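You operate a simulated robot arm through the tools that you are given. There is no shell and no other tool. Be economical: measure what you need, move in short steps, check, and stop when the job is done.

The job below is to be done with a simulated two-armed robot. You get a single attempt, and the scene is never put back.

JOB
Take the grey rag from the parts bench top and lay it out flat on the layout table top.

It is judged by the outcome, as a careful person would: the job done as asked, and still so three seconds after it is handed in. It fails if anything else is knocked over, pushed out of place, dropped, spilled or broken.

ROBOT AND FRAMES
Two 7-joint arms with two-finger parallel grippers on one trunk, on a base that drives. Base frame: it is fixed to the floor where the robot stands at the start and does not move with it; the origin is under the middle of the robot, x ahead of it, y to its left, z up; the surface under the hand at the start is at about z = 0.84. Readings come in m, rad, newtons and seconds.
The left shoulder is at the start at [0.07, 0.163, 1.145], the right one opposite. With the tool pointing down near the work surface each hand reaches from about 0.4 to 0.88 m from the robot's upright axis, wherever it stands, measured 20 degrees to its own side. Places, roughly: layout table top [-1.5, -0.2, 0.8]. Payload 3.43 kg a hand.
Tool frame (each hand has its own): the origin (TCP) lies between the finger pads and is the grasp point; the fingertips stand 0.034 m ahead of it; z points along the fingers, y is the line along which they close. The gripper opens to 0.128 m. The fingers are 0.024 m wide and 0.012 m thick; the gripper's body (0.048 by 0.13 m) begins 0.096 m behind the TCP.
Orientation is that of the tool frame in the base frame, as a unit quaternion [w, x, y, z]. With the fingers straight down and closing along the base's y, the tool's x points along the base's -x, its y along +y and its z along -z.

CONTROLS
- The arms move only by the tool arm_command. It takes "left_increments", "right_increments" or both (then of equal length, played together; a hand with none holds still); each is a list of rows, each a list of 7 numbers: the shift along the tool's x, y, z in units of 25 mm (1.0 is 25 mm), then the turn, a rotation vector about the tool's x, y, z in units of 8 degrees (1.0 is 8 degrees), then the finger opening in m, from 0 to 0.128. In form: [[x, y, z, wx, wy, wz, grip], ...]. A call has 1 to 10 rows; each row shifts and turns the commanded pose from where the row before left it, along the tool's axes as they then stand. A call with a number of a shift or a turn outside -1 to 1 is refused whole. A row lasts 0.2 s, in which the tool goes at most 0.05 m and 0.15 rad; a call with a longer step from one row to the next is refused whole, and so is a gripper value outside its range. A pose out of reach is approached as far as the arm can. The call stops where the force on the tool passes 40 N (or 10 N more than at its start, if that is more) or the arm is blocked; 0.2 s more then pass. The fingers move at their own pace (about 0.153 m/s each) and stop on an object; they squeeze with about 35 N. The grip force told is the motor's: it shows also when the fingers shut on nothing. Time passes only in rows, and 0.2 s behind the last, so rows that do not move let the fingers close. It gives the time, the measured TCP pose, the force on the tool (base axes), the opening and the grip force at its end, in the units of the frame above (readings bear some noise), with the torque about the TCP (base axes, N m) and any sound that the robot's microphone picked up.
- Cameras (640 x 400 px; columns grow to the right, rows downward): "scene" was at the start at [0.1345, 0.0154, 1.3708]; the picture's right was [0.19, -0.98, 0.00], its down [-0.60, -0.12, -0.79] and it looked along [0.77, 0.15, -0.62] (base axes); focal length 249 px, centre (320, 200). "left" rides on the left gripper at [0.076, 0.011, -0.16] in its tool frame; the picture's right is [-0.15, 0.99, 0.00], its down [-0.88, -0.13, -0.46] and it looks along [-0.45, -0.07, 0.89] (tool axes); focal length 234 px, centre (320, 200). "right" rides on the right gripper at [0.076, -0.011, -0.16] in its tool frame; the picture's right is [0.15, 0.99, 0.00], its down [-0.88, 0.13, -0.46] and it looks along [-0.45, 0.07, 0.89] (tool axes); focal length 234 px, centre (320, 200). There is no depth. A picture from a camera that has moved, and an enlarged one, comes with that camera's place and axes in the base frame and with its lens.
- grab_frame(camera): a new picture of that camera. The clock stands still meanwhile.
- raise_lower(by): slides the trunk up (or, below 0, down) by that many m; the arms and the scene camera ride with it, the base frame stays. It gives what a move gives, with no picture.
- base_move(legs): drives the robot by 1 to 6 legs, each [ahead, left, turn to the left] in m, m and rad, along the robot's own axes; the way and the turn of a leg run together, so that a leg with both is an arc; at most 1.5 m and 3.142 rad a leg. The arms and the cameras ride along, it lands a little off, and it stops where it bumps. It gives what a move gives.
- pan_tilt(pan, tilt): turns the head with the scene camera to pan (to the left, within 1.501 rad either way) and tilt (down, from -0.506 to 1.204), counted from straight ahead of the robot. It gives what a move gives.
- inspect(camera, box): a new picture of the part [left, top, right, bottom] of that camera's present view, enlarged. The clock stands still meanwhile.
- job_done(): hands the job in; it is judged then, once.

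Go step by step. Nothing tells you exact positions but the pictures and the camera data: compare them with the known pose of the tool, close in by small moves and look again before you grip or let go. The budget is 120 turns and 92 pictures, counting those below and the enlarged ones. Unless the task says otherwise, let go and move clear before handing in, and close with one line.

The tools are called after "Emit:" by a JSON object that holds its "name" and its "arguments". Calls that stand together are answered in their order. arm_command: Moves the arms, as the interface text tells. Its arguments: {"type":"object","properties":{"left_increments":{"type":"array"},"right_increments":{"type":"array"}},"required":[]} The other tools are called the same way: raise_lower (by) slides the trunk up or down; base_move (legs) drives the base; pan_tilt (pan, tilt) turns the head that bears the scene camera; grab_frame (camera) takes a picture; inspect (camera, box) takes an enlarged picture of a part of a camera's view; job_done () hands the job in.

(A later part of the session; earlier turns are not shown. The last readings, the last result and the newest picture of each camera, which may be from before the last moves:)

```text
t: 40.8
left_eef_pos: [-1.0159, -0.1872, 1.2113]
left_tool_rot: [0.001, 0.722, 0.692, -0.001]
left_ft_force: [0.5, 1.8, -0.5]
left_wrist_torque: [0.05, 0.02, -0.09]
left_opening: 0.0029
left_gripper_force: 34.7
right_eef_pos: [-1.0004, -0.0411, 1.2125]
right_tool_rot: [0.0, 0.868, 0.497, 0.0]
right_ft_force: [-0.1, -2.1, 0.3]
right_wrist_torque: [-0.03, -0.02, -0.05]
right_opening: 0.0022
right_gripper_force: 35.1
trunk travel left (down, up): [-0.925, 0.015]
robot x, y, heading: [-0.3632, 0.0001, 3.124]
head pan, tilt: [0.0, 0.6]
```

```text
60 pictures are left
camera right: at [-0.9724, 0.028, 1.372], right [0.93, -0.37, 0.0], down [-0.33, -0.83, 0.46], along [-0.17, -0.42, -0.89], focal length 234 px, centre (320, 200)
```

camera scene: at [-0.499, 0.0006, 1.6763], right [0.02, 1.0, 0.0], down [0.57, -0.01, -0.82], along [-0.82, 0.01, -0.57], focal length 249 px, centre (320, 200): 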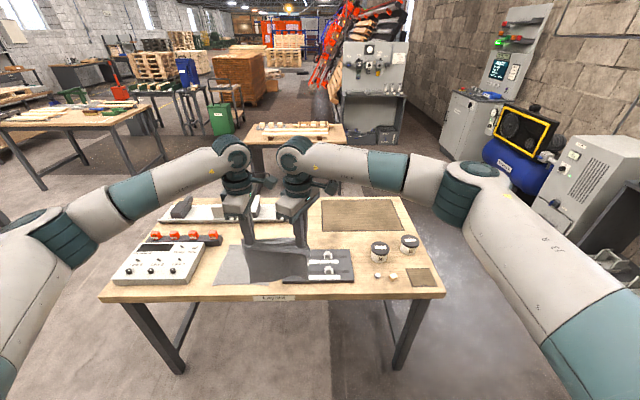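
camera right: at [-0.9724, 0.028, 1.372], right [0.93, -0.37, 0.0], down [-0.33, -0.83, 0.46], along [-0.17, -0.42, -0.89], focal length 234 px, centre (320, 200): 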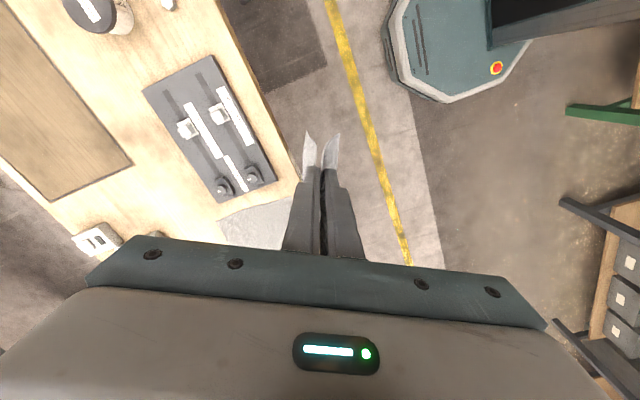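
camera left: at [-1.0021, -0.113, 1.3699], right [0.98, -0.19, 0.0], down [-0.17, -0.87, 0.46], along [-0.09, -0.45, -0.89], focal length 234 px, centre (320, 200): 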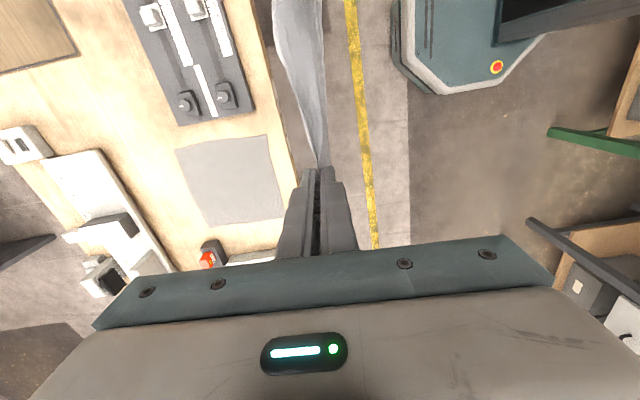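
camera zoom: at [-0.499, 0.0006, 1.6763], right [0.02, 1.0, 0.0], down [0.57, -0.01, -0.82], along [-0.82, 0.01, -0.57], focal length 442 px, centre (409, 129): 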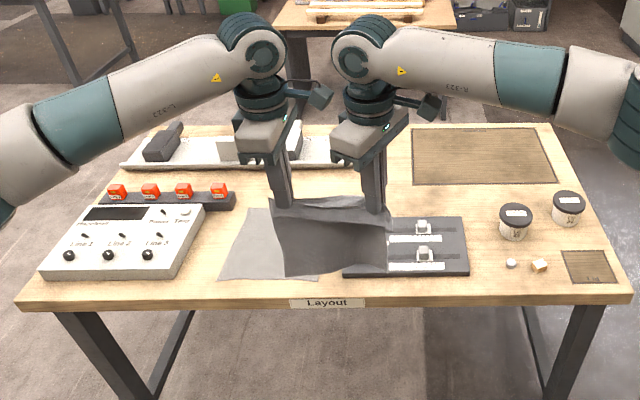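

Between the control box and the slide jig is a grey rectangle about rag-sized, at x -1.39…-1.15, y -0.43…-0.20. I need to know whether it's a marking, mat or loose sheet.

Emit:
{"name": "inspect", "arguments": {"camera": "left", "box": [150, 110, 310, 240]}}

Emit:
{"name": "inspect", "arguments": {"camera": "scene", "box": [180, 190, 340, 310]}}

```text
3.08 times, centred on (230, 175) of left
camera zoom: at [-1.0021, -0.113, 1.3699], right [0.98, -0.19, 0.0], down [-0.17, -0.87, 0.46], along [-0.09, -0.45, -0.89], focal length 720 px, centre (597, 277)
```

zoom: 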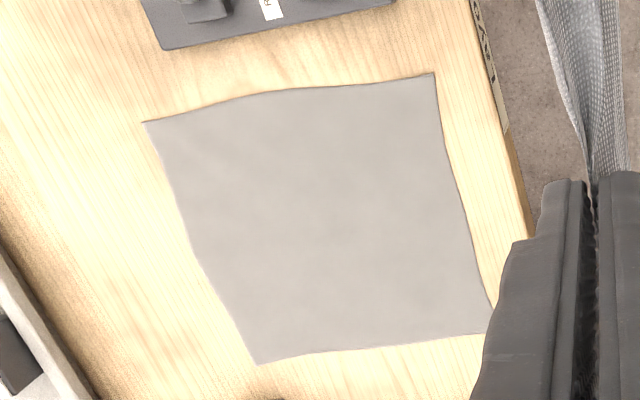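

```text
3.33 times, centred on (260, 250) of scene
camera zoom: at [-0.499, 0.0006, 1.6763], right [0.02, 1.0, 0.0], down [0.57, -0.01, -0.82], along [-0.82, 0.01, -0.57], focal length 829 px, centre (520, 33)
```

zoom: 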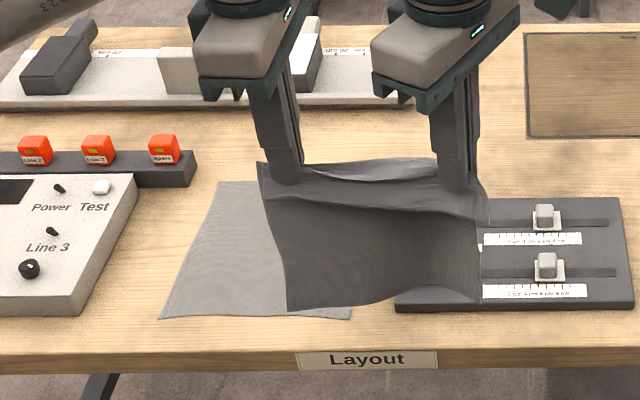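

That grey rectangle is a second rag already lying on the table, so I must not disturb it. I'll sidestep to get my hands out of the view and measure the free area in the middle of the table.

Emit:
{"name": "base_move", "arguments": {"legs": [[0, -0.4, 0]]}}

Emit:
{"name": "pan_tilt", "arguments": {"pan": 0.35, "tilt": 0.6}}

Emit:
{"name": "grab_frame", "arguments": {"camera": "scene"}}

```text
t: 43.3
left_eef_pos: [-1.0099, 0.2107, 1.2098]
left_tool_rot: [0.0, 0.72, 0.694, 0.0]
left_ft_force: [-0.2, 0.8, 0.0]
left_wrist_torque: [0.04, 0.0, -0.04]
left_opening: 0.0028
left_gripper_force: 35.0
right_eef_pos: [-0.9946, 0.3565, 1.2116]
right_tool_rot: [-0.001, 0.867, 0.499, 0.001]
right_ft_force: [-0.5, -1.1, -1.2]
right_wrist_torque: [-0.02, 0.02, -0.05]
right_opening: 0.0026
right_gripper_force: 34.7
trunk travel left (down, up): [-0.925, 0.015]
robot x, y, heading: [-0.3524, 0.3997, 3.128]
head pan, tilt: [0.0, 0.6]
```

```text
t: 44.1
left_eef_pos: [-1.0098, 0.213, 1.2105]
left_tool_rot: [0.001, 0.721, 0.693, -0.001]
left_ft_force: [0.8, 1.5, -0.8]
left_wrist_torque: [0.04, 0.01, -0.03]
left_opening: 0.0029
left_gripper_force: 34.6
right_eef_pos: [-0.9949, 0.3582, 1.2121]
right_tool_rot: [0.0, 0.867, 0.498, 0.0]
right_ft_force: [-0.1, -0.9, -0.5]
right_wrist_torque: [-0.05, 0.01, -0.04]
right_opening: 0.0025
right_gripper_force: 35.0
trunk travel left (down, up): [-0.925, 0.015]
robot x, y, heading: [-0.3523, 0.4042, 3.135]
head pan, tilt: [0.351, 0.6]
```

```text
57 pictures are left
camera scene: at [-0.4889, 0.3731, 1.6763], right [-0.33, 0.94, 0.0], down [0.53, 0.19, -0.83], along [-0.78, -0.28, -0.56], focal length 249 px, centre (320, 200)
```

scene: 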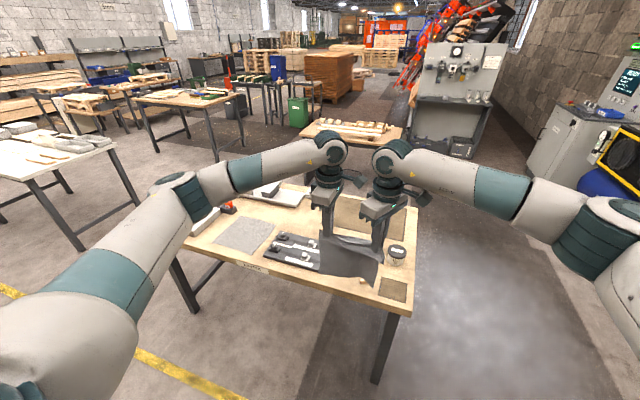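

Emit:
{"name": "inspect", "arguments": {"camera": "scene", "box": [190, 170, 430, 310]}}

Emit:
{"name": "grab_frame", "arguments": {"camera": "left"}}

```text
2.67 times, centred on (310, 240) of scene
camera zoom: at [-0.4889, 0.3731, 1.6763], right [-0.33, 0.94, 0.0], down [0.53, 0.19, -0.83], along [-0.78, -0.28, -0.56], focal length 664 px, centre (347, 93)
```

zoom: 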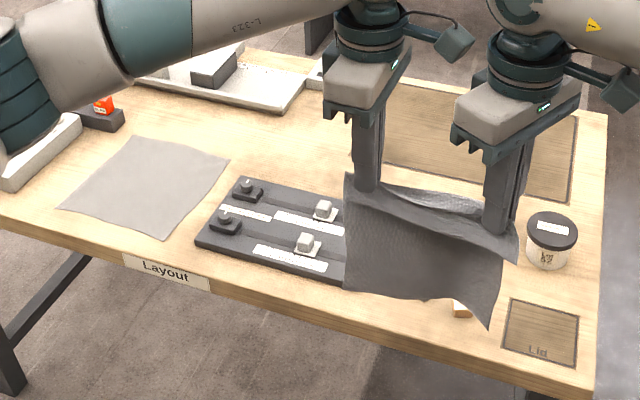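

```text
55 pictures are left
camera left: at [-0.9967, 0.2873, 1.3699], right [0.98, -0.19, 0.0], down [-0.16, -0.87, 0.46], along [-0.08, -0.45, -0.89], focal length 234 px, centre (320, 200)
```

left: 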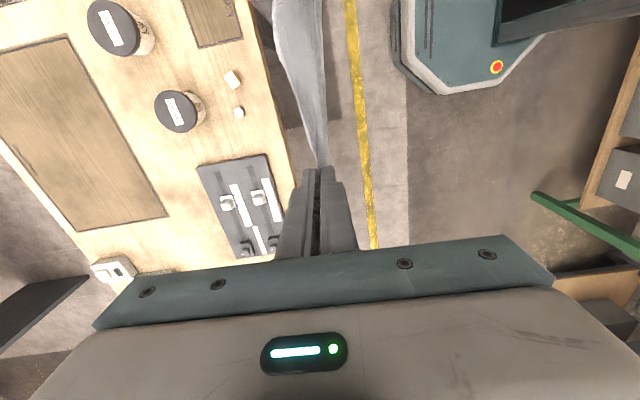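

The small hatched square is labelled "Lid", so the large hatched area may be labelled too. I'll read it.

Emit:
{"name": "inspect", "arguments": {"camera": "left", "box": [0, 20, 280, 290]}}

Emit:
{"name": "inspect", "arguments": {"camera": "scene", "box": [320, 190, 430, 260]}}

```text
1.48 times, centred on (140, 155) of left
camera zoom: at [-0.9967, 0.2873, 1.3699], right [0.98, -0.19, 0.0], down [-0.16, -0.87, 0.46], along [-0.08, -0.45, -0.89], focal length 347 px, centre (587, 267)
```

zoom: 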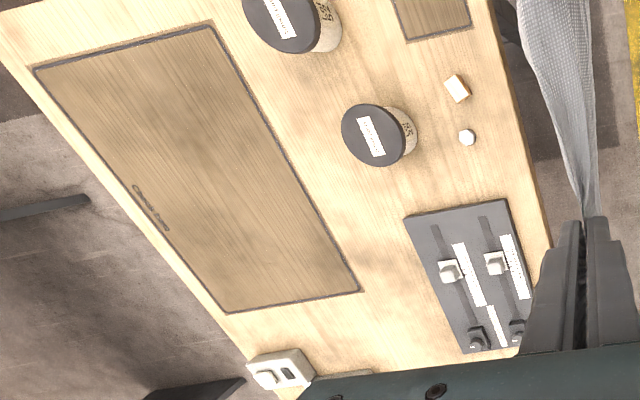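

```text
5.71 times, centred on (375, 225) of scene
camera zoom: at [-0.4889, 0.3731, 1.6763], right [-0.33, 0.94, 0.0], down [0.53, 0.19, -0.83], along [-0.78, -0.28, -0.56], focal length 1422 px, centre (6, 57)
```

zoom: 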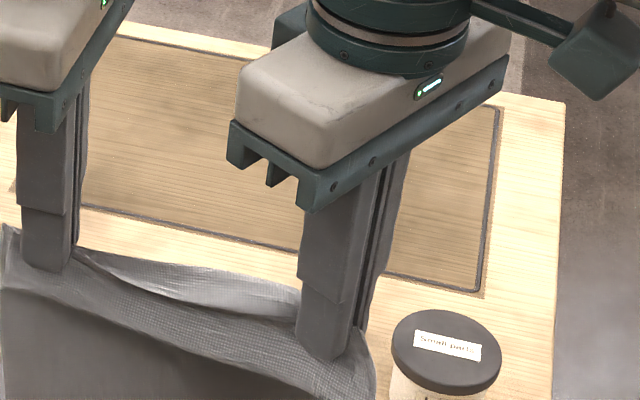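

Emit:
{"name": "inspect", "arguments": {"camera": "left", "box": [35, 130, 85, 190]}}

```text
6.67 times, centred on (60, 160) of left
camera zoom: at [-0.9967, 0.2873, 1.3699], right [0.98, -0.19, 0.0], down [-0.16, -0.87, 0.46], along [-0.08, -0.45, -0.89], focal length 1561 px, centre (2053, 467)
```

zoom: 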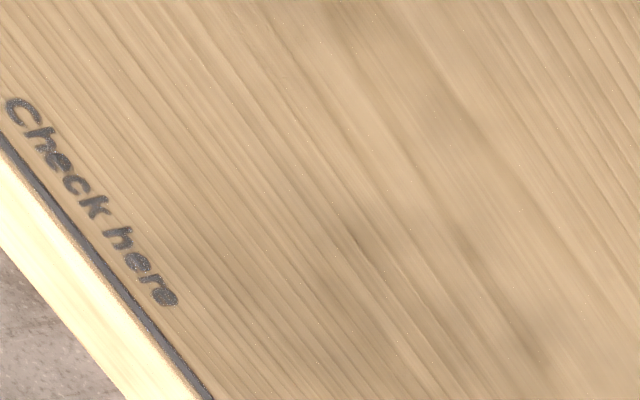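

The large area is an empty flat zone painted on the table top ("Check here", x -1.77…-1.48, y 0.04…0.45). I'll lay the rag around x -1.63…-1.38, y 0.1…0.3, clear of the jig and cups, so I drive in toward the table.

Emit:
{"name": "base_move", "arguments": {"legs": [[0, 0.08, 0], [0.45, 0, 0]]}}

Emit:
{"name": "pan_tilt", "arguments": {"pan": 0.1, "tilt": 0.85}}

Emit:
{"name": "grab_frame", "arguments": {"camera": "scene"}}

```text
t: 47.5
left_eef_pos: [-1.4617, 0.1272, 1.2116]
left_tool_rot: [0.0, 0.717, 0.697, -0.001]
left_ft_force: [1.2, 1.0, 0.7]
left_wrist_torque: [0.02, 0.01, -0.05]
left_opening: 0.0028
left_gripper_force: 35.5
right_eef_pos: [-1.448, 0.2719, 1.2109]
right_tool_rot: [-0.001, 0.864, 0.504, -0.001]
right_ft_force: [0.3, -0.3, 0.5]
right_wrist_torque: [-0.07, 0.01, -0.04]
right_opening: 0.0024
right_gripper_force: 34.6
trunk travel left (down, up): [-0.925, 0.015]
robot x, y, heading: [-0.8104, 0.3261, -3.142]
head pan, tilt: [0.351, 0.6]
```

```text
t: 48.3
left_eef_pos: [-1.4645, 0.1276, 1.2093]
left_tool_rot: [0.0, 0.717, 0.697, 0.0]
left_ft_force: [-0.3, 1.1, -0.4]
left_wrist_torque: [0.05, -0.03, -0.05]
left_opening: 0.0029
left_gripper_force: 34.9
right_eef_pos: [-1.45, 0.2727, 1.2116]
right_tool_rot: [-0.001, 0.864, 0.504, -0.001]
right_ft_force: [0.4, -1.0, 0.2]
right_wrist_torque: [-0.04, 0.04, -0.01]
right_opening: 0.0025
right_gripper_force: 35.5
trunk travel left (down, up): [-0.925, 0.015]
robot x, y, heading: [-0.8111, 0.3235, -3.139]
head pan, tilt: [0.099, 0.85]
```

```text
51 pictures are left
camera scene: at [-0.9394, 0.3157, 1.6554], right [-0.1, 0.99, 0.0], down [0.75, 0.08, -0.66], along [-0.66, -0.07, -0.75], focal length 249 px, centre (320, 200)
```

scene: 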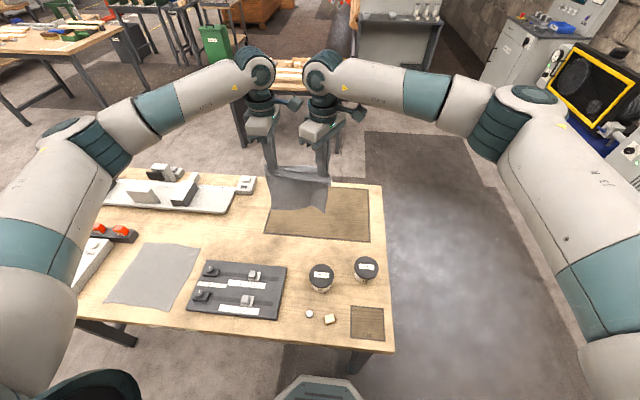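

The zone is open beneath the hands. I'll extend both arms 85 mm forward together and creep the base 50 mm ahead so that the free edge will land far enough back.

Emit:
{"name": "arm_command", "arguments": {"left_increments": [[0, -0.68, 0, 0, 0, 0, 0], [0, -0.68, 0, 0, 0, 0, 0], [0, -0.68, 0, 0, 0, 0, 0], [0, -0.68, 0, 0, 0, 0, 0], [0, -0.68, 0, 0, 0, 0, 0]], "right_increments": [[-0.34, -0.59, 0, 0, 0, 0, 0], [-0.34, -0.59, 0, 0, 0, 0, 0], [-0.34, -0.59, 0, 0, 0, 0, 0], [-0.34, -0.59, 0, 0, 0, 0, 0], [-0.34, -0.59, 0, 0, 0, 0, 0]]}}

Emit:
{"name": "base_move", "arguments": {"legs": [[0.05, 0, 0]]}}

Emit:
{"name": "grab_frame", "arguments": {"camera": "left"}}

Emit:
{"name": "grab_frame", "arguments": {"camera": "scene"}}

```text
t: 49.5
left_eef_pos: [-1.5474, 0.1328, 1.2099]
left_tool_rot: [0.0, 0.718, 0.696, 0.003]
left_ft_force: [16.0, 24.0, 1.3]
left_wrist_torque: [0.75, -0.48, -0.25]
left_opening: 0.003
left_gripper_force: 34.8
right_eef_pos: [-1.4667, 0.2719, 1.2122]
right_tool_rot: [0.002, 0.863, 0.505, -0.003]
right_ft_force: [-15.7, -24.3, -0.7]
right_wrist_torque: [-0.7, 0.46, -0.02]
right_opening: 0.0029
right_gripper_force: 35.0
right hand out of reach, approached as far as the arm can: row 2, 3, 4, 5
trunk travel left (down, up): [-0.925, 0.015]
robot x, y, heading: [-0.8059, 0.3228, -3.137]
head pan, tilt: [0.099, 0.85]
```

```text
t: 50.4
left_eef_pos: [-1.5875, 0.131, 1.2169]
left_tool_rot: [-0.003, 0.718, 0.696, 0.0]
left_ft_force: [20.1, 26.8, 0.6]
left_wrist_torque: [0.86, -0.45, -0.27]
left_opening: 0.003
left_gripper_force: 34.8
right_eef_pos: [-1.5062, 0.2707, 1.2193]
right_tool_rot: [-0.001, 0.863, 0.504, -0.007]
right_ft_force: [-17.8, -27.7, -0.8]
right_wrist_torque: [-0.8, 0.65, -0.07]
right_opening: 0.0027
right_gripper_force: 35.0
trunk travel left (down, up): [-0.925, 0.015]
robot x, y, heading: [-0.8626, 0.3234, -3.144]
head pan, tilt: [0.099, 0.85]
```

```text
50 pictures are left
camera left: at [-1.5743, 0.2045, 1.3765], right [0.98, -0.18, -0.01], down [-0.15, -0.88, 0.45], along [-0.09, -0.45, -0.89], focal length 234 px, centre (320, 200)
```

left: 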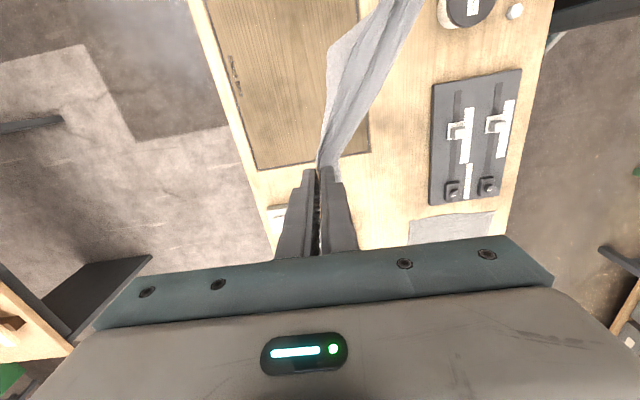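

```text
49 pictures are left
camera scene: at [-0.9749, 0.3157, 1.6567], right [-0.1, 0.99, 0.0], down [0.74, 0.08, -0.67], along [-0.66, -0.07, -0.75], focal length 249 px, centre (320, 200)
```

scene: 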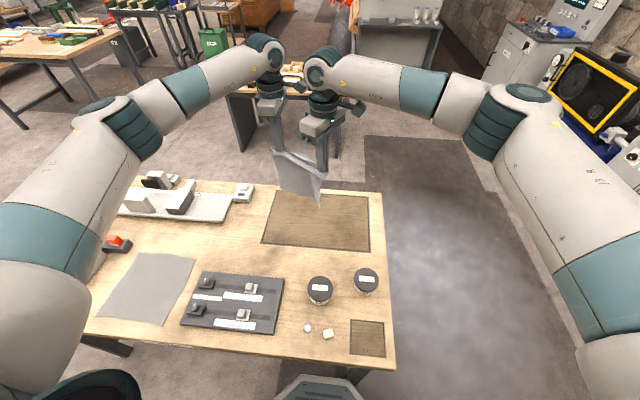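

The right arm ran out of reach at this yaw and the cloth is pulled taut. I'll ease the left hand back and turn both hands about 24° clockwise so the rag sits slightly skewed; that gives the right arm more reach.

Emit:
{"name": "arm_command", "arguments": {"left_increments": [[0.3, 0.86, 0, 0, 0, 0, 0], [0, 0, 0, 0, 0, 1, 0], [0, 0, 0, 0, 0, 1, 0], [0, 0, 0, 0, 0, 1, 0]], "right_increments": [[0, 0, 0, 0, 0, 0, 0], [0, 0, 0, 0, 0, 1, 0], [0, 0, 0, 0, 0, 1, 0], [0, 0, 0, 0, 0, 1, 0]]}}

```text
t: 51.4
left_eef_pos: [-1.5788, 0.1383, 1.2088]
left_tool_rot: [-0.001, 0.848, 0.531, 0.003]
left_ft_force: [-0.1, 0.2, -0.9]
left_wrist_torque: [0.02, -0.04, 0.04]
left_opening: 0.0026
left_gripper_force: 35.1
right_eef_pos: [-1.5154, 0.271, 1.212]
right_tool_rot: [0.002, 0.95, 0.312, 0.0]
right_ft_force: [-0.4, 0.0, -1.2]
right_wrist_torque: [-0.01, 0.0, 0.04]
right_opening: 0.0027
right_gripper_force: 35.1
trunk travel left (down, up): [-0.925, 0.015]
robot x, y, heading: [-0.8566, 0.3229, -3.139]
head pan, tilt: [0.099, 0.85]
```

Tension is gone. Now I lower the trunk by 0.12 m and then extend both hands another 0.108 m along the rag's normal.

Emit:
{"name": "raise_lower", "arguments": {"by": -0.12}}

Emit:
{"name": "arm_command", "arguments": {"left_increments": [[0, -0.864, 0, 0, 0, 0, 0], [0, -0.864, 0, 0, 0, 0, 0], [0, -0.864, 0, 0, 0, 0, 0]], "right_increments": [[-0.406, -0.762, 0, 0, 0, 0, 0], [-0.406, -0.762, 0, 0, 0, 0, 0], [-0.406, -0.762, 0, 0, 0, 0, 0]]}}

Emit:
{"name": "grab_frame", "arguments": {"camera": "scene"}}

```text
t: 52.9
left_eef_pos: [-1.576, 0.1373, 1.0908]
left_tool_rot: [0.0, 0.847, 0.531, 0.002]
left_ft_force: [-0.7, -0.1, -0.7]
left_wrist_torque: [0.02, -0.01, 0.02]
left_opening: 0.0028
left_gripper_force: 34.9
right_eef_pos: [-1.5154, 0.2714, 1.0935]
right_tool_rot: [0.003, 0.95, 0.314, -0.002]
right_ft_force: [-0.9, 0.3, -0.3]
right_wrist_torque: [-0.01, 0.03, 0.04]
right_opening: 0.0025
right_gripper_force: 35.1
trunk travel left (down, up): [-0.805, 0.135]
robot x, y, heading: [-0.8615, 0.3255, -3.142]
head pan, tilt: [0.099, 0.85]
```

```text
t: 53.7
left_eef_pos: [-1.635, 0.1662, 1.0887]
left_tool_rot: [0.0, 0.847, 0.532, 0.002]
left_ft_force: [0.1, -0.1, -0.8]
left_wrist_torque: [0.0, 0.02, 0.05]
left_opening: 0.0026
left_gripper_force: 34.8
right_eef_pos: [-1.5742, 0.299, 1.093]
right_tool_rot: [0.002, 0.949, 0.314, -0.002]
right_ft_force: [0.2, 0.0, -0.3]
right_wrist_torque: [0.0, -0.02, 0.02]
right_opening: 0.0023
right_gripper_force: 35.0
trunk travel left (down, up): [-0.805, 0.135]
robot x, y, heading: [-0.8594, 0.3236, -3.141]
head pan, tilt: [0.099, 0.85]
```

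```text
48 pictures are left
camera scene: at [-0.9884, 0.3166, 1.5353], right [-0.1, 0.99, 0.0], down [0.75, 0.08, -0.66], along [-0.66, -0.07, -0.75], focal length 249 px, centre (320, 200)
```

scene: 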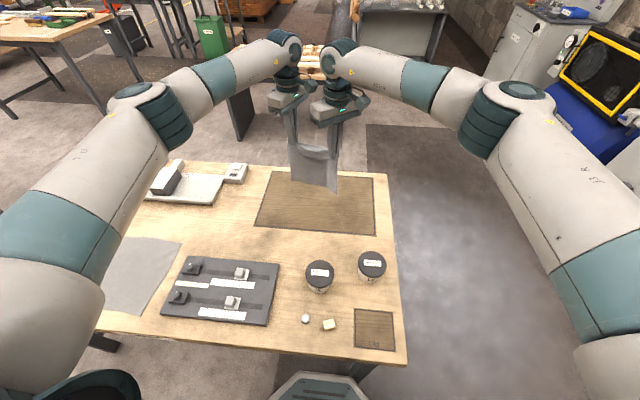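

Good reach. Finish the extension, lower a bit more, and check the hem height.

Emit:
{"name": "arm_command", "arguments": {"left_increments": [[0, -0.6, 0, 0, 0, 0, 0], [0, -0.6, 0, 0, 0, 0, 0]], "right_increments": [[-0.28, -0.53, 0, 0, 0, 0, 0], [-0.28, -0.53, 0, 0, 0, 0, 0]]}}

Emit:
{"name": "raise_lower", "arguments": {"by": -0.06}}

Emit:
{"name": "inspect", "arguments": {"camera": "scene", "box": [230, 90, 410, 210]}}

```text
t: 54.3
left_eef_pos: [-1.6631, 0.1796, 1.09]
left_tool_rot: [0.0, 0.847, 0.531, 0.002]
left_ft_force: [-0.3, 0.1, 0.0]
left_wrist_torque: [0.0, -0.02, 0.06]
left_opening: 0.003
left_gripper_force: 35.0
right_eef_pos: [-1.6014, 0.3121, 1.0931]
right_tool_rot: [0.004, 0.95, 0.313, -0.002]
right_ft_force: [-0.3, 0.1, -0.2]
right_wrist_torque: [0.02, 0.02, 0.01]
right_opening: 0.0026
right_gripper_force: 34.8
trunk travel left (down, up): [-0.805, 0.135]
robot x, y, heading: [-0.8564, 0.3233, -3.142]
head pan, tilt: [0.099, 0.85]
```

```text
t: 55.3
left_eef_pos: [-1.6609, 0.1791, 1.0295]
left_tool_rot: [-0.001, 0.847, 0.532, 0.001]
left_ft_force: [-0.6, -1.2, 0.6]
left_wrist_torque: [0.03, -0.02, 0.05]
left_opening: 0.0028
left_gripper_force: 35.1
right_eef_pos: [-1.5997, 0.3118, 1.0335]
right_tool_rot: [0.003, 0.95, 0.313, -0.002]
right_ft_force: [0.5, -0.8, 0.1]
right_wrist_torque: [-0.02, -0.02, 0.04]
right_opening: 0.0025
right_gripper_force: 33.9
trunk travel left (down, up): [-0.745, 0.195]
robot x, y, heading: [-0.8573, 0.3242, -3.135]
head pan, tilt: [0.099, 0.85]
```

```text
3.33 times, centred on (320, 150) of scene
camera zoom: at [-0.9874, 0.3158, 1.4755], right [-0.1, 0.99, 0.0], down [0.75, 0.08, -0.66], along [-0.66, -0.07, -0.75], focal length 829 px, centre (320, 367)
```

zoom: 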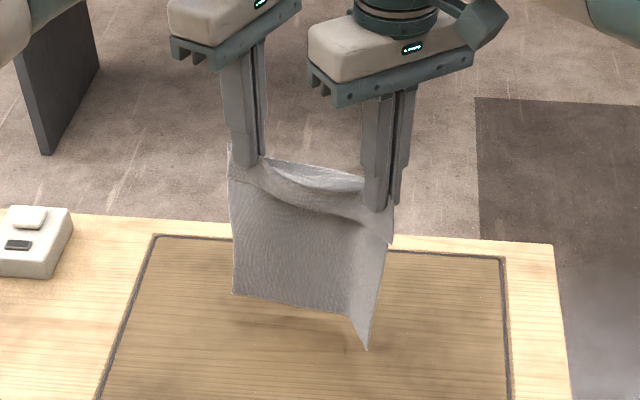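

The hem hangs just above the zone. I'll now lay it: draw both hands back toward me while lowering, so the free edge trails away flat.

Emit:
{"name": "arm_command", "arguments": {"left_increments": [[0, 0.3, 0.7, 0, 0, 0, 0], [0, 0.84, 0.65, 0, 0, 0, 0], [0, 0.84, 0.65, 0, 0, 0, 0], [0, 0.84, 0.65, 0, 0, 0, 0], [0, 0.84, 0.65, 0, 0, 0, 0]], "right_increments": [[0.14, 0.265, 0.7, 0, 0, 0, 0], [0.395, 0.741, 0.65, 0, 0, 0, 0], [0.395, 0.741, 0.65, 0, 0, 0, 0], [0.395, 0.741, 0.65, 0, 0, 0, 0], [0.395, 0.741, 0.65, 0, 0, 0, 0]]}}

Emit:
{"name": "inspect", "arguments": {"camera": "scene", "box": [230, 100, 410, 220]}}

Emit:
{"name": "grab_frame", "arguments": {"camera": "left"}}

```text
t: 56.5
left_eef_pos: [-1.5776, 0.1377, 0.9485]
left_tool_rot: [-0.001, 0.847, 0.532, 0.002]
left_ft_force: [0.1, 0.5, 0.1]
left_wrist_torque: [0.0, 0.01, 0.04]
left_opening: 0.0028
left_gripper_force: 35.2
right_eef_pos: [-1.5146, 0.2708, 0.951]
right_tool_rot: [0.001, 0.95, 0.313, -0.002]
right_ft_force: [-0.2, 0.5, -0.3]
right_wrist_torque: [0.04, 0.0, 0.04]
right_opening: 0.0025
right_gripper_force: 34.9
trunk travel left (down, up): [-0.745, 0.195]
robot x, y, heading: [-0.8563, 0.3224, -3.142]
head pan, tilt: [0.099, 0.85]
```

```text
3.33 times, centred on (320, 160) of scene
camera zoom: at [-0.9869, 0.3143, 1.4755], right [-0.1, 0.99, 0.0], down [0.75, 0.08, -0.66], along [-0.66, -0.07, -0.75], focal length 829 px, centre (320, 333)
```

zoom: 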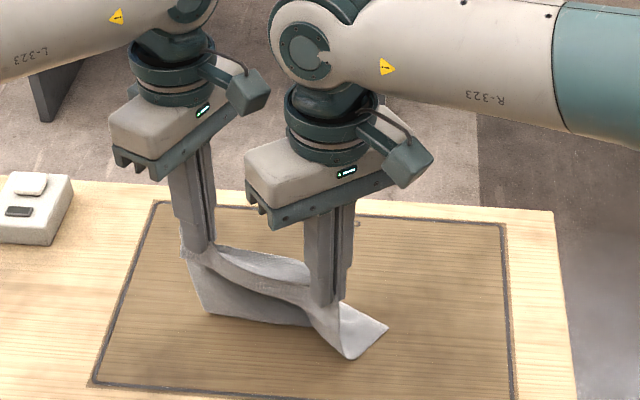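

```text
45 pictures are left
camera left: at [-1.5356, 0.1992, 1.1084], right [0.83, -0.56, 0.0], down [-0.5, -0.74, 0.45], along [-0.25, -0.37, -0.89], focal length 234 px, centre (320, 200)
```

left: 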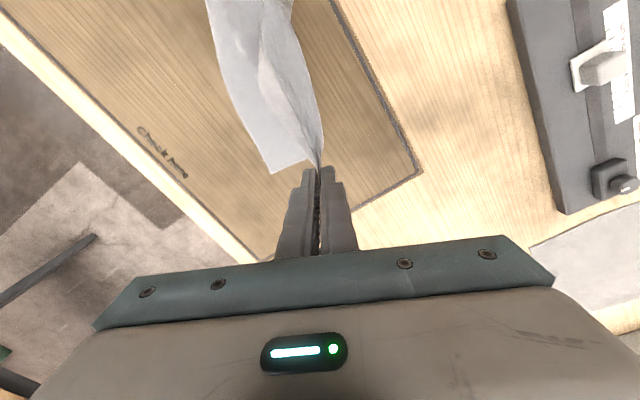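

The hem is trailing on the far side as intended. Continue the same motion until the tips are about 1 cm above the table.

Emit:
{"name": "arm_command", "arguments": {"left_increments": [[0, 0.8, 0.84, 0, 0, 0, 0], [0, 0.8, 0.84, 0, 0, 0, 0], [0, 0.8, 0.84, 0, 0, 0, 0], [0, 0.8, 0.8, 0, 0, 0, 0], [0, 0.8, 0.7, 0, 0, 0, 0]], "right_increments": [[0.376, 0.706, 0.84, 0, 0, 0, 0], [0.376, 0.706, 0.84, 0, 0, 0, 0], [0.376, 0.706, 0.84, 0, 0, 0, 0], [0.376, 0.706, 0.8, 0, 0, 0, 0], [0.376, 0.706, 0.7, 0, 0, 0, 0]]}}

Emit:
{"name": "inspect", "arguments": {"camera": "scene", "box": [220, 120, 420, 260]}}

Emit:
{"name": "grab_frame", "arguments": {"camera": "left"}}

Emit:
{"name": "grab_frame", "arguments": {"camera": "right"}}

```text
t: 57.7
left_eef_pos: [-1.4897, 0.0969, 0.8479]
left_tool_rot: [0.0, 0.846, 0.532, 0.001]
left_ft_force: [0.6, 0.0, 0.3]
left_wrist_torque: [0.03, -0.02, 0.02]
left_opening: 0.0027
left_gripper_force: 35.1
right_eef_pos: [-1.4286, 0.2277, 0.8512]
right_tool_rot: [0.0, 0.95, 0.313, -0.003]
right_ft_force: [0.0, 0.2, -0.3]
right_wrist_torque: [0.01, 0.0, 0.03]
right_opening: 0.0023
right_gripper_force: 35.4
trunk travel left (down, up): [-0.745, 0.195]
robot x, y, heading: [-0.8573, 0.3231, -3.141]
head pan, tilt: [0.099, 0.85]
```

```text
2.86 times, centred on (320, 190) of scene
camera zoom: at [-0.9871, 0.3147, 1.4755], right [-0.1, 0.99, 0.0], down [0.75, 0.08, -0.66], along [-0.66, -0.07, -0.75], focal length 711 px, centre (320, 229)
```

zoom: 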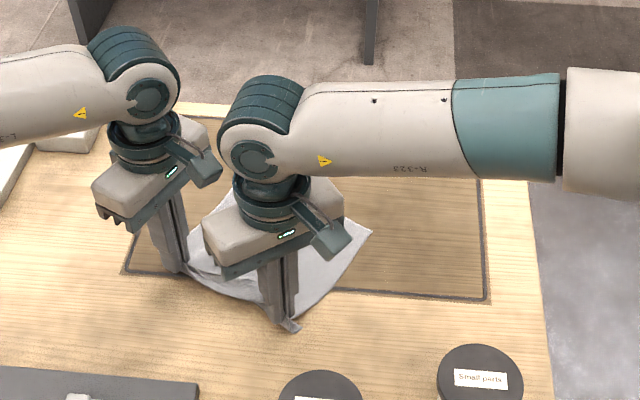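

```text
43 pictures are left
camera left: at [-1.4475, 0.1574, 1.008], right [0.83, -0.56, 0.0], down [-0.5, -0.74, 0.45], along [-0.25, -0.37, -0.89], focal length 234 px, centre (320, 200)
```

left: 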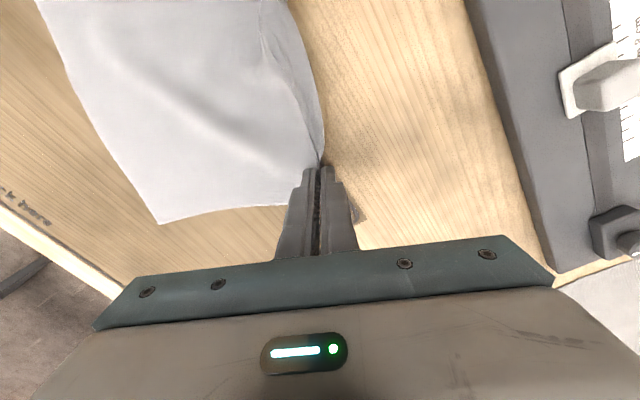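

```text
42 pictures are left
camera right: at [-1.3739, 0.2817, 1.0106], right [0.71, -0.71, 0.0], down [-0.63, -0.63, 0.46], along [-0.33, -0.33, -0.89], focal length 234 px, centre (320, 200)
```

right: 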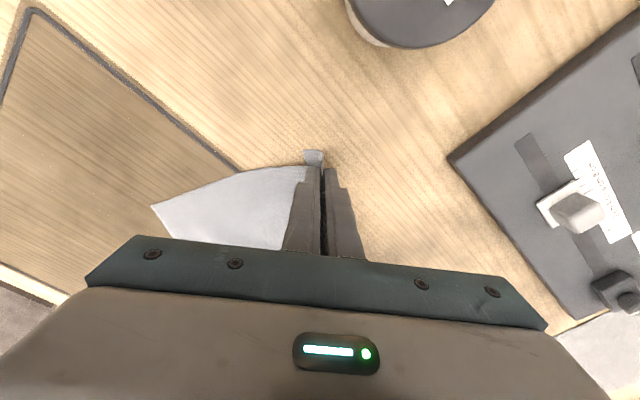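

The rag lies nearly flat with the gripped edge toward me. I'll lower straight to touch with small steps, then open slowly to spread the pinch out.

Emit:
{"name": "arm_command", "arguments": {"left_increments": [[0, 0, 0.2, 0, 0, 0, 0], [0, 0, 0.15, 0, 0, 0, 0], [0, 0, 0.1, 0, 0, 0, 0]], "right_increments": [[0, 0, 0.3, 0, 0, 0, 0], [0, 0, 0.15, 0, 0, 0, 0], [0, 0, 0.13, 0, 0, 0, 0]]}}

Emit:
{"name": "grab_frame", "arguments": {"camera": "left"}}

```text
t: 58.5
left_eef_pos: [-1.4877, 0.0974, 0.8382]
left_tool_rot: [-0.002, 0.847, 0.531, 0.001]
left_ft_force: [0.1, 0.2, 2.1]
left_wrist_torque: [-0.01, 0.01, 0.04]
left_opening: 0.003
left_gripper_force: 34.7
right_eef_pos: [-1.428, 0.2278, 0.8377]
right_tool_rot: [0.003, 0.95, 0.313, -0.005]
right_ft_force: [-0.2, 1.0, 14.6]
right_wrist_torque: [0.0, 0.09, 0.02]
right_opening: 0.0025
right_gripper_force: 35.1
trunk travel left (down, up): [-0.745, 0.195]
robot x, y, heading: [-0.8628, 0.3247, -3.143]
head pan, tilt: [0.099, 0.85]
```

```text
41 pictures are left
camera left: at [-1.4461, 0.1581, 0.9978], right [0.83, -0.56, 0.0], down [-0.5, -0.74, 0.45], along [-0.26, -0.37, -0.89], focal length 234 px, centre (320, 200)
```

left: 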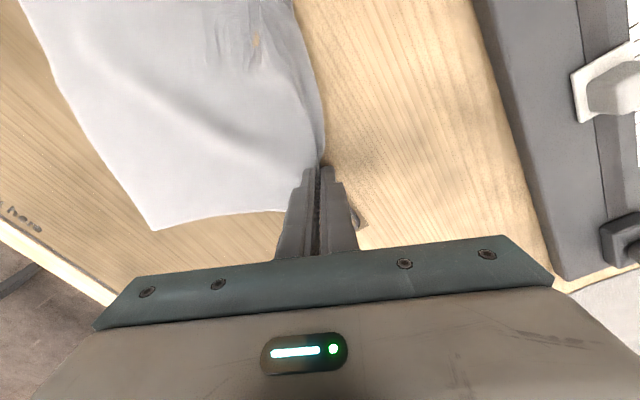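

Both tips are in light contact. Open slowly to spread.

Emit:
{"name": "arm_command", "arguments": {"left_increments": [[0, 0, 0.04, 0, 0, 0, 0.006], [0, 0, 0, 0, 0, 0, 0.012], [0, 0, 0, 0, 0, 0, 0.018], [0, 0, 0, 0, 0, 0, 0.024], [0, 0, 0, 0, 0, 0, 0.03], [0, 0, 0, 0, 0, 0, 0.036], [0, 0, 0, 0, 0, 0, 0.042], [0, 0, 0, 0, 0, 0, 0.048], [0, 0, 0, 0, 0, 0, 0.054], [0, 0, 0, 0, 0, 0, 0.06]], "right_increments": [[0, 0, 0, 0, 0, 0, 0.006], [0, 0, 0, 0, 0, 0, 0.012], [0, 0, 0, 0, 0, 0, 0.018], [0, 0, 0, 0, 0, 0, 0.024], [0, 0, 0, 0, 0, 0, 0.03], [0, 0, 0, 0, 0, 0, 0.036], [0, 0, 0, 0, 0, 0, 0.042], [0, 0, 0, 0, 0, 0, 0.048], [0, 0, 0, 0, 0, 0, 0.054], [0, 0, 0, 0, 0, 0, 0.06]]}}

Emit:
{"name": "grab_frame", "arguments": {"camera": "left"}}

Emit:
{"name": "grab_frame", "arguments": {"camera": "right"}}

```text
t: 60.7
left_eef_pos: [-1.4887, 0.0968, 0.8363]
left_tool_rot: [-0.001, 0.847, 0.532, 0.001]
left_ft_force: [1.6, -0.8, 9.2]
left_wrist_torque: [0.05, 0.25, -0.03]
left_opening: 0.0588
left_gripper_force: 0.0
right_eef_pos: [-1.4285, 0.2284, 0.8376]
right_tool_rot: [0.004, 0.95, 0.313, -0.003]
right_ft_force: [0.0, 0.0, -0.4]
right_wrist_torque: [-0.01, -0.01, 0.04]
right_opening: 0.06
right_gripper_force: 0.1
trunk travel left (down, up): [-0.745, 0.195]
robot x, y, heading: [-0.8582, 0.3228, -3.14]
head pan, tilt: [0.099, 0.85]
```

```text
40 pictures are left
camera left: at [-1.4463, 0.1576, 0.9961], right [0.83, -0.56, 0.0], down [-0.5, -0.74, 0.45], along [-0.26, -0.37, -0.89], focal length 234 px, centre (320, 200)
```

left: 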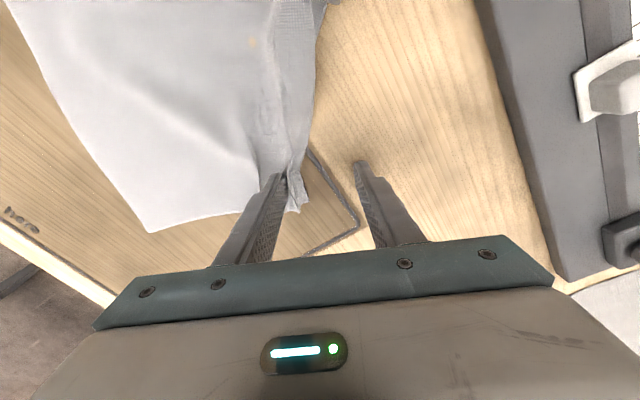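

```text
39 pictures are left
camera right: at [-1.3741, 0.2821, 0.9962], right [0.71, -0.71, 0.0], down [-0.63, -0.63, 0.46], along [-0.33, -0.33, -0.89], focal length 234 px, centre (320, 200)
```

right: 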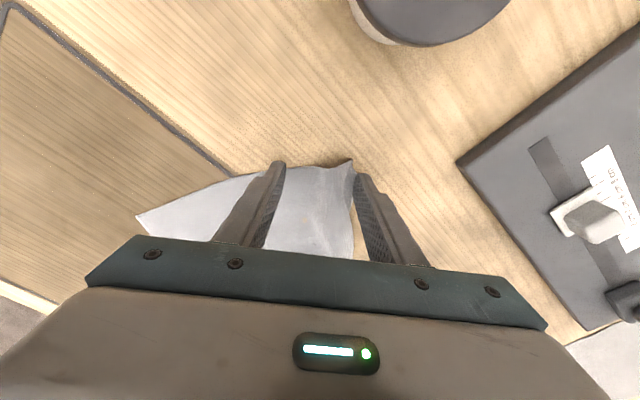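

The right corner spread out; the left corner looks a bit bunched. I'll lift both hands clear and see how the rag settles.

Emit:
{"name": "arm_command", "arguments": {"left_increments": [[0, 0, -0.3, 0, 0, 0, 0.07], [0, 0, -0.8, 0, 0, 0, 0.07], [0, 0, -1, 0, 0, 0, 0.07], [0, 0, -1, 0, 0, 0, 0.07], [0, 0, -1, 0, 0, 0, 0.07], [0, 0.5, -1, 0, 0, 0, 0.07], [0, 1, 0, 0, 0, 0, 0.07], [0, 1, 0, 0, 0, 0, 0.07]], "right_increments": [[0, 0, -0.3, 0, 0, 0, 0.07], [0, 0, -0.8, 0, 0, 0, 0.07], [0, 0, -1, 0, 0, 0, 0.07], [0, 0, -1, 0, 0, 0, 0.07], [0, 0, -1, 0, 0, 0, 0.07], [0.4, 0.3, -1, 0, 0, 0, 0.07], [0.8, 0.6, 0, 0, 0, 0, 0.07], [0.8, 0.6, 0, 0, 0, 0, 0.07]]}}

Emit:
{"name": "grab_frame", "arguments": {"camera": "scene"}}

Emit:
{"name": "grab_frame", "arguments": {"camera": "left"}}

Emit:
{"name": "grab_frame", "arguments": {"camera": "right"}}

```text
t: 62.5
left_eef_pos: [-1.432, 0.0692, 0.9641]
left_tool_rot: [-0.002, 0.847, 0.531, 0.002]
left_ft_force: [0.5, 0.3, -0.7]
left_wrist_torque: [0.02, -0.02, -0.03]
left_opening: 0.0699
left_gripper_force: 0.1
right_eef_pos: [-1.3654, 0.2274, 0.9637]
right_tool_rot: [0.001, 0.95, 0.313, -0.002]
right_ft_force: [-0.2, 1.0, 0.4]
right_wrist_torque: [0.01, 0.02, -0.02]
right_opening: 0.0701
right_gripper_force: 0.0
trunk travel left (down, up): [-0.745, 0.195]
robot x, y, heading: [-0.8576, 0.325, -3.138]
head pan, tilt: [0.099, 0.85]
```

```text
38 pictures are left
camera scene: at [-0.9862, 0.3148, 1.4756], right [-0.1, 0.99, 0.0], down [0.75, 0.08, -0.66], along [-0.66, -0.07, -0.75], focal length 249 px, centre (320, 200)
```

scene: 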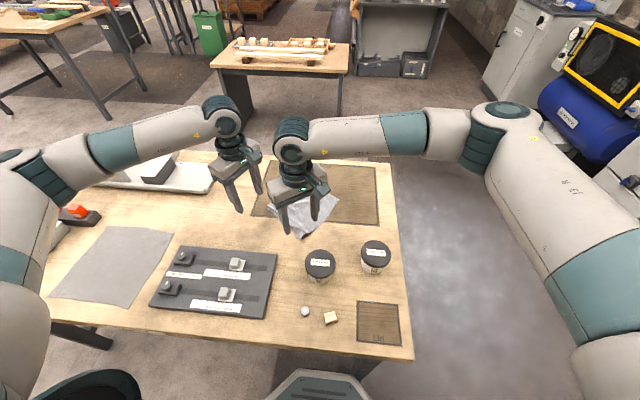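

```text
37 pictures are left
camera left: at [-1.3898, 0.13, 1.1234], right [0.83, -0.56, 0.0], down [-0.5, -0.74, 0.45], along [-0.26, -0.37, -0.89], focal length 234 px, centre (320, 200)
```

left: 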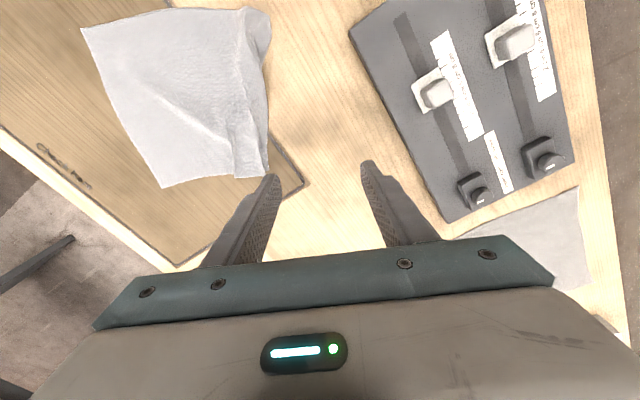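

```text
36 pictures are left
camera right: at [-1.311, 0.2817, 1.1231], right [0.71, -0.71, 0.0], down [-0.63, -0.63, 0.46], along [-0.33, -0.33, -0.89], focal length 234 px, centre (320, 200)
```

right: 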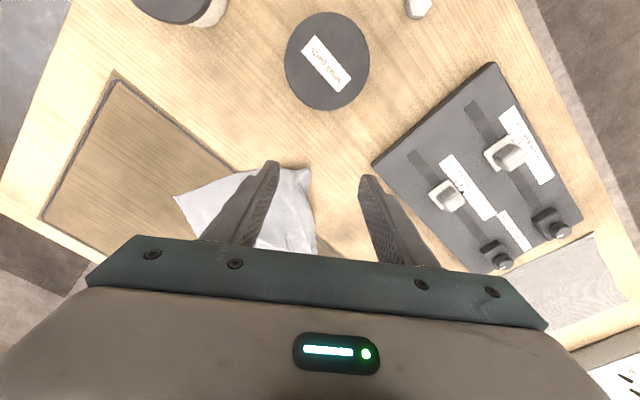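

Most of it is flat, but the near edge strip looks folded. I'll pull the arms back and look closely.

Emit:
{"name": "arm_command", "arguments": {"left_increments": [[-0.5, 0.8, -0.5, 0, 0, 0, 0.07], [-0.5, 0.8, -0.5, 0, 0, 0, 0.07], [-0.5, 0.8, -0.5, 0, 0, 0, 0.07], [-0.5, 0.8, -0.5, 0, 0, 0, 0.07]], "right_increments": [[0.9, 0, -0.5, 0, 0, 0, 0.07], [0.9, 0, -0.5, 0, 0, 0, 0.07], [0.9, 0, -0.5, 0, 0, 0, 0.07], [0.9, 0, -0.5, 0, 0, 0, 0.07], [0.9, 0, -0.5, 0, 0, 0, 0.07]]}}

Emit:
{"name": "inspect", "arguments": {"camera": "scene", "box": [220, 140, 390, 260]}}

Emit:
{"name": "grab_frame", "arguments": {"camera": "left"}}

```text
refused: give rows for one hand, or as many for the one as for the other
```

```text
3.33 times, centred on (305, 200) of scene
camera zoom: at [-0.9862, 0.3148, 1.4756], right [-0.1, 0.99, 0.0], down [0.75, 0.08, -0.66], along [-0.66, -0.07, -0.75], focal length 829 px, centre (370, 200)
```

zoom: 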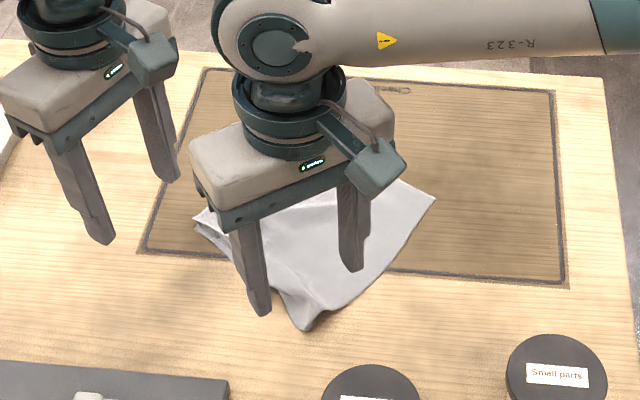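

```text
34 pictures are left
camera left: at [-1.3898, 0.13, 1.1234], right [0.83, -0.56, 0.0], down [-0.5, -0.74, 0.45], along [-0.26, -0.37, -0.89], focal length 234 px, centre (320, 200)
```

left: 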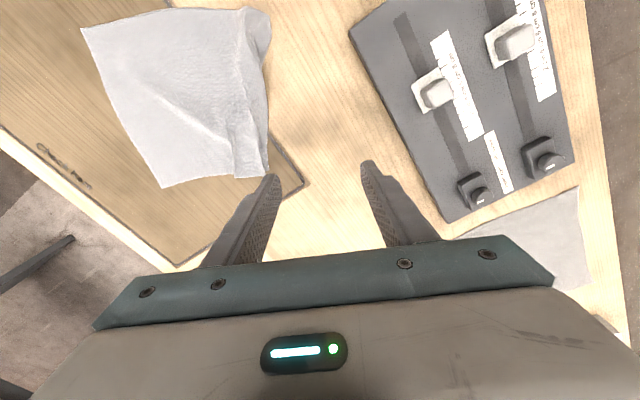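

Emit:
{"name": "arm_command", "arguments": {"left_increments": [[0, 0, -0.8, 0, 0, 0, 0.07], [-0.5, 0.8, -0.5, 0, 0, 0, 0.07], [-0.5, 0.8, -0.5, 0, 0, 0, 0.07], [-0.5, 0.8, -0.5, 0, 0, 0, 0.07]], "right_increments": [[0, 0, -1, 0, 0, 0, 0.07], [0.9, -0.9, -0.6, 0, 0, 0, 0.07], [0.9, -0.9, -0.6, 0, 0, 0, 0.07], [0.9, -0.9, -0.6, 0, 0, 0, 0.07]]}}

Emit:
{"name": "inspect", "arguments": {"camera": "scene", "box": [240, 160, 370, 250]}}

Emit:
{"name": "inspect", "arguments": {"camera": "left", "box": [60, 0, 320, 200]}}

```text
t: 63.5
left_eef_pos: [-1.393, 0.0112, 1.0194]
left_tool_rot: [-0.001, 0.847, 0.531, 0.002]
left_ft_force: [0.2, -0.1, -0.5]
left_wrist_torque: [0.0, 0.01, 0.0]
left_opening: 0.0701
left_gripper_force: 0.0
right_eef_pos: [-1.3499, 0.3248, 1.0342]
right_tool_rot: [0.003, 0.95, 0.313, -0.003]
right_ft_force: [0.3, 0.0, 0.2]
right_wrist_torque: [0.0, 0.04, -0.01]
right_opening: 0.0702
right_gripper_force: 0.0
trunk travel left (down, up): [-0.745, 0.195]
robot x, y, heading: [-0.8589, 0.3239, -3.139]
head pan, tilt: [0.099, 0.85]
```

```text
4.44 times, centred on (305, 205) of scene
camera zoom: at [-0.9857, 0.3163, 1.4756], right [-0.1, 0.99, 0.0], down [0.75, 0.08, -0.66], along [-0.66, -0.07, -0.75], focal length 1106 px, centre (387, 178)
```

zoom: 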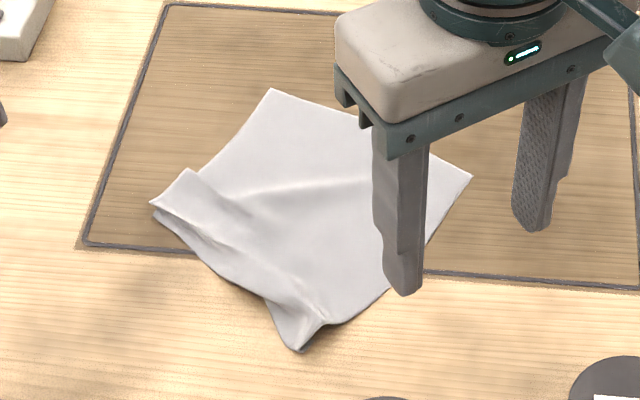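

```text
2.00 times, centred on (190, 100) of left
camera zoom: at [-1.3514, 0.0722, 1.1796], right [0.83, -0.56, 0.0], down [-0.5, -0.74, 0.45], along [-0.25, -0.37, -0.89], focal length 468 px, centre (580, 400)
```

zoom: 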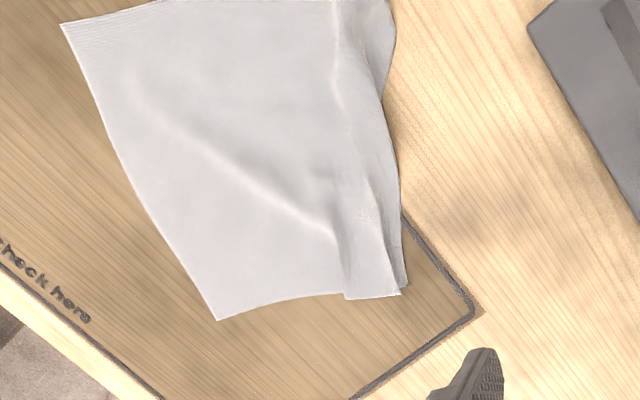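

The near strip is an S-fold: the old pinch ridge has fallen toward the far side, about 45 mm wide at the left. I'll hold the body down with the right fingertips and drag the hem toward me with the left.

Emit:
{"name": "arm_command", "arguments": {"left_increments": [[0.103, -0.692, 0.5, 0, 0, 0, 0], [0.103, -0.692, 0.66, 0, 0, 0, 0], [0.103, -0.692, 0.66, 0, 0, 0, 0], [0.103, -0.692, 0.66, 0, 0, 0, 0], [0.103, -0.692, 0.66, 0, 0, 0, 0], [0.103, -0.692, 0.66, 0, 0, 0, 0], [0.103, -0.692, 0.66, 0, 0, 0, 0], [0.103, -0.692, 0.66, 0, 0, 0, 0], [0.103, -0.692, 0.66, 0, 0, 0, 0]], "right_increments": [[-0.95, -0.4, 0.6, 0, 0, 0, 0], [-0.95, -0.4, 0.73, 0, 0, 0, 0], [-0.95, -0.4, 0.73, 0, 0, 0, 0], [-0.95, -0.4, 0.73, 0, 0, 0, 0], [-0.95, -0.4, 0.73, 0, 0, 0, 0], [-0.95, -0.4, 0.73, 0, 0, 0, 0], [-0.95, -0.4, 0.73, 0, 0, 0, 0], [-0.95, -0.4, 0.73, 0, 0, 0, 0], [-0.95, -0.4, 0.73, 0, 0, 0, 0]]}}

Emit:
{"name": "grab_frame", "arguments": {"camera": "left"}}

Emit:
{"name": "inspect", "arguments": {"camera": "scene", "box": [220, 140, 390, 260]}}

```text
t: 65.5
left_eef_pos: [-1.5256, 0.0964, 0.8746]
left_tool_rot: [-0.001, 0.847, 0.531, 0.002]
left_ft_force: [-1.0, -0.3, -0.3]
left_wrist_torque: [0.02, -0.04, 0.02]
left_opening: 0.0001
left_gripper_force: 32.9
right_eef_pos: [-1.5767, 0.2662, 0.8708]
right_tool_rot: [0.003, 0.95, 0.314, -0.001]
right_ft_force: [0.3, -0.7, 0.0]
right_wrist_torque: [0.0, -0.04, 0.02]
right_opening: 0.0
right_gripper_force: 33.2
trunk travel left (down, up): [-0.745, 0.195]
robot x, y, heading: [-0.8588, 0.3245, -3.142]
head pan, tilt: [0.099, 0.85]
```

```text
31 pictures are left
camera left: at [-1.4835, 0.1579, 1.0352], right [0.83, -0.56, 0.0], down [-0.5, -0.74, 0.45], along [-0.25, -0.37, -0.89], focal length 234 px, centre (320, 200)
```

left: 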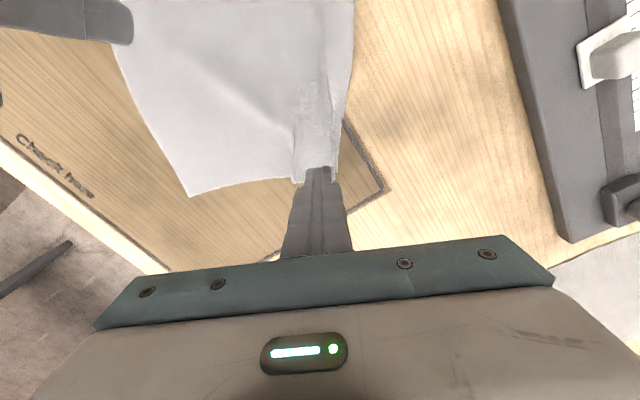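

```text
3.33 times, centred on (305, 200) of scene
camera zoom: at [-0.989, 0.3147, 1.4753], right [-0.1, 0.99, 0.0], down [0.75, 0.08, -0.66], along [-0.66, -0.07, -0.75], focal length 829 px, centre (370, 200)
```

zoom: 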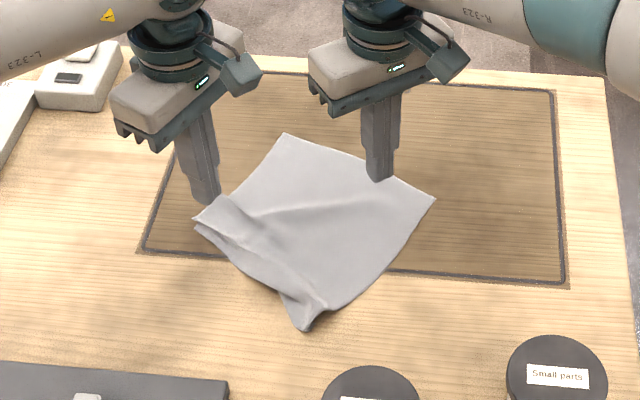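

Both fingertips are above the right spots. Lower to light contact.

Emit:
{"name": "arm_command", "arguments": {"left_increments": [[0, 0, 0.6, 0, 0, 0, 0], [0, 0, 0.5, 0, 0, 0, 0], [0, 0, 0.25, 0, 0, 0, 0], [0, 0, 0.15, 0, 0, 0, 0]], "right_increments": [[0, 0, 0.6, 0, 0, 0, 0], [0, 0, 0.5, 0, 0, 0, 0], [0, 0, 0.2, 0, 0, 0, 0], [0, 0, 0.1, 0, 0, 0, 0]]}}

```text
t: 66.5
left_eef_pos: [-1.5248, 0.0979, 0.8382]
left_tool_rot: [-0.001, 0.847, 0.532, 0.003]
left_ft_force: [0.6, -0.1, 0.4]
left_wrist_torque: [0.02, 0.01, -0.01]
left_opening: 0.0
left_gripper_force: 32.7
right_eef_pos: [-1.5788, 0.2674, 0.8377]
right_tool_rot: [0.002, 0.95, 0.313, -0.001]
right_ft_force: [-0.4, 0.4, 0.4]
right_wrist_torque: [0.0, -0.03, -0.05]
right_opening: 0.0
right_gripper_force: 33.0
trunk travel left (down, up): [-0.745, 0.195]
robot x, y, heading: [-0.8571, 0.3269, -3.142]
head pan, tilt: [0.099, 0.85]
```

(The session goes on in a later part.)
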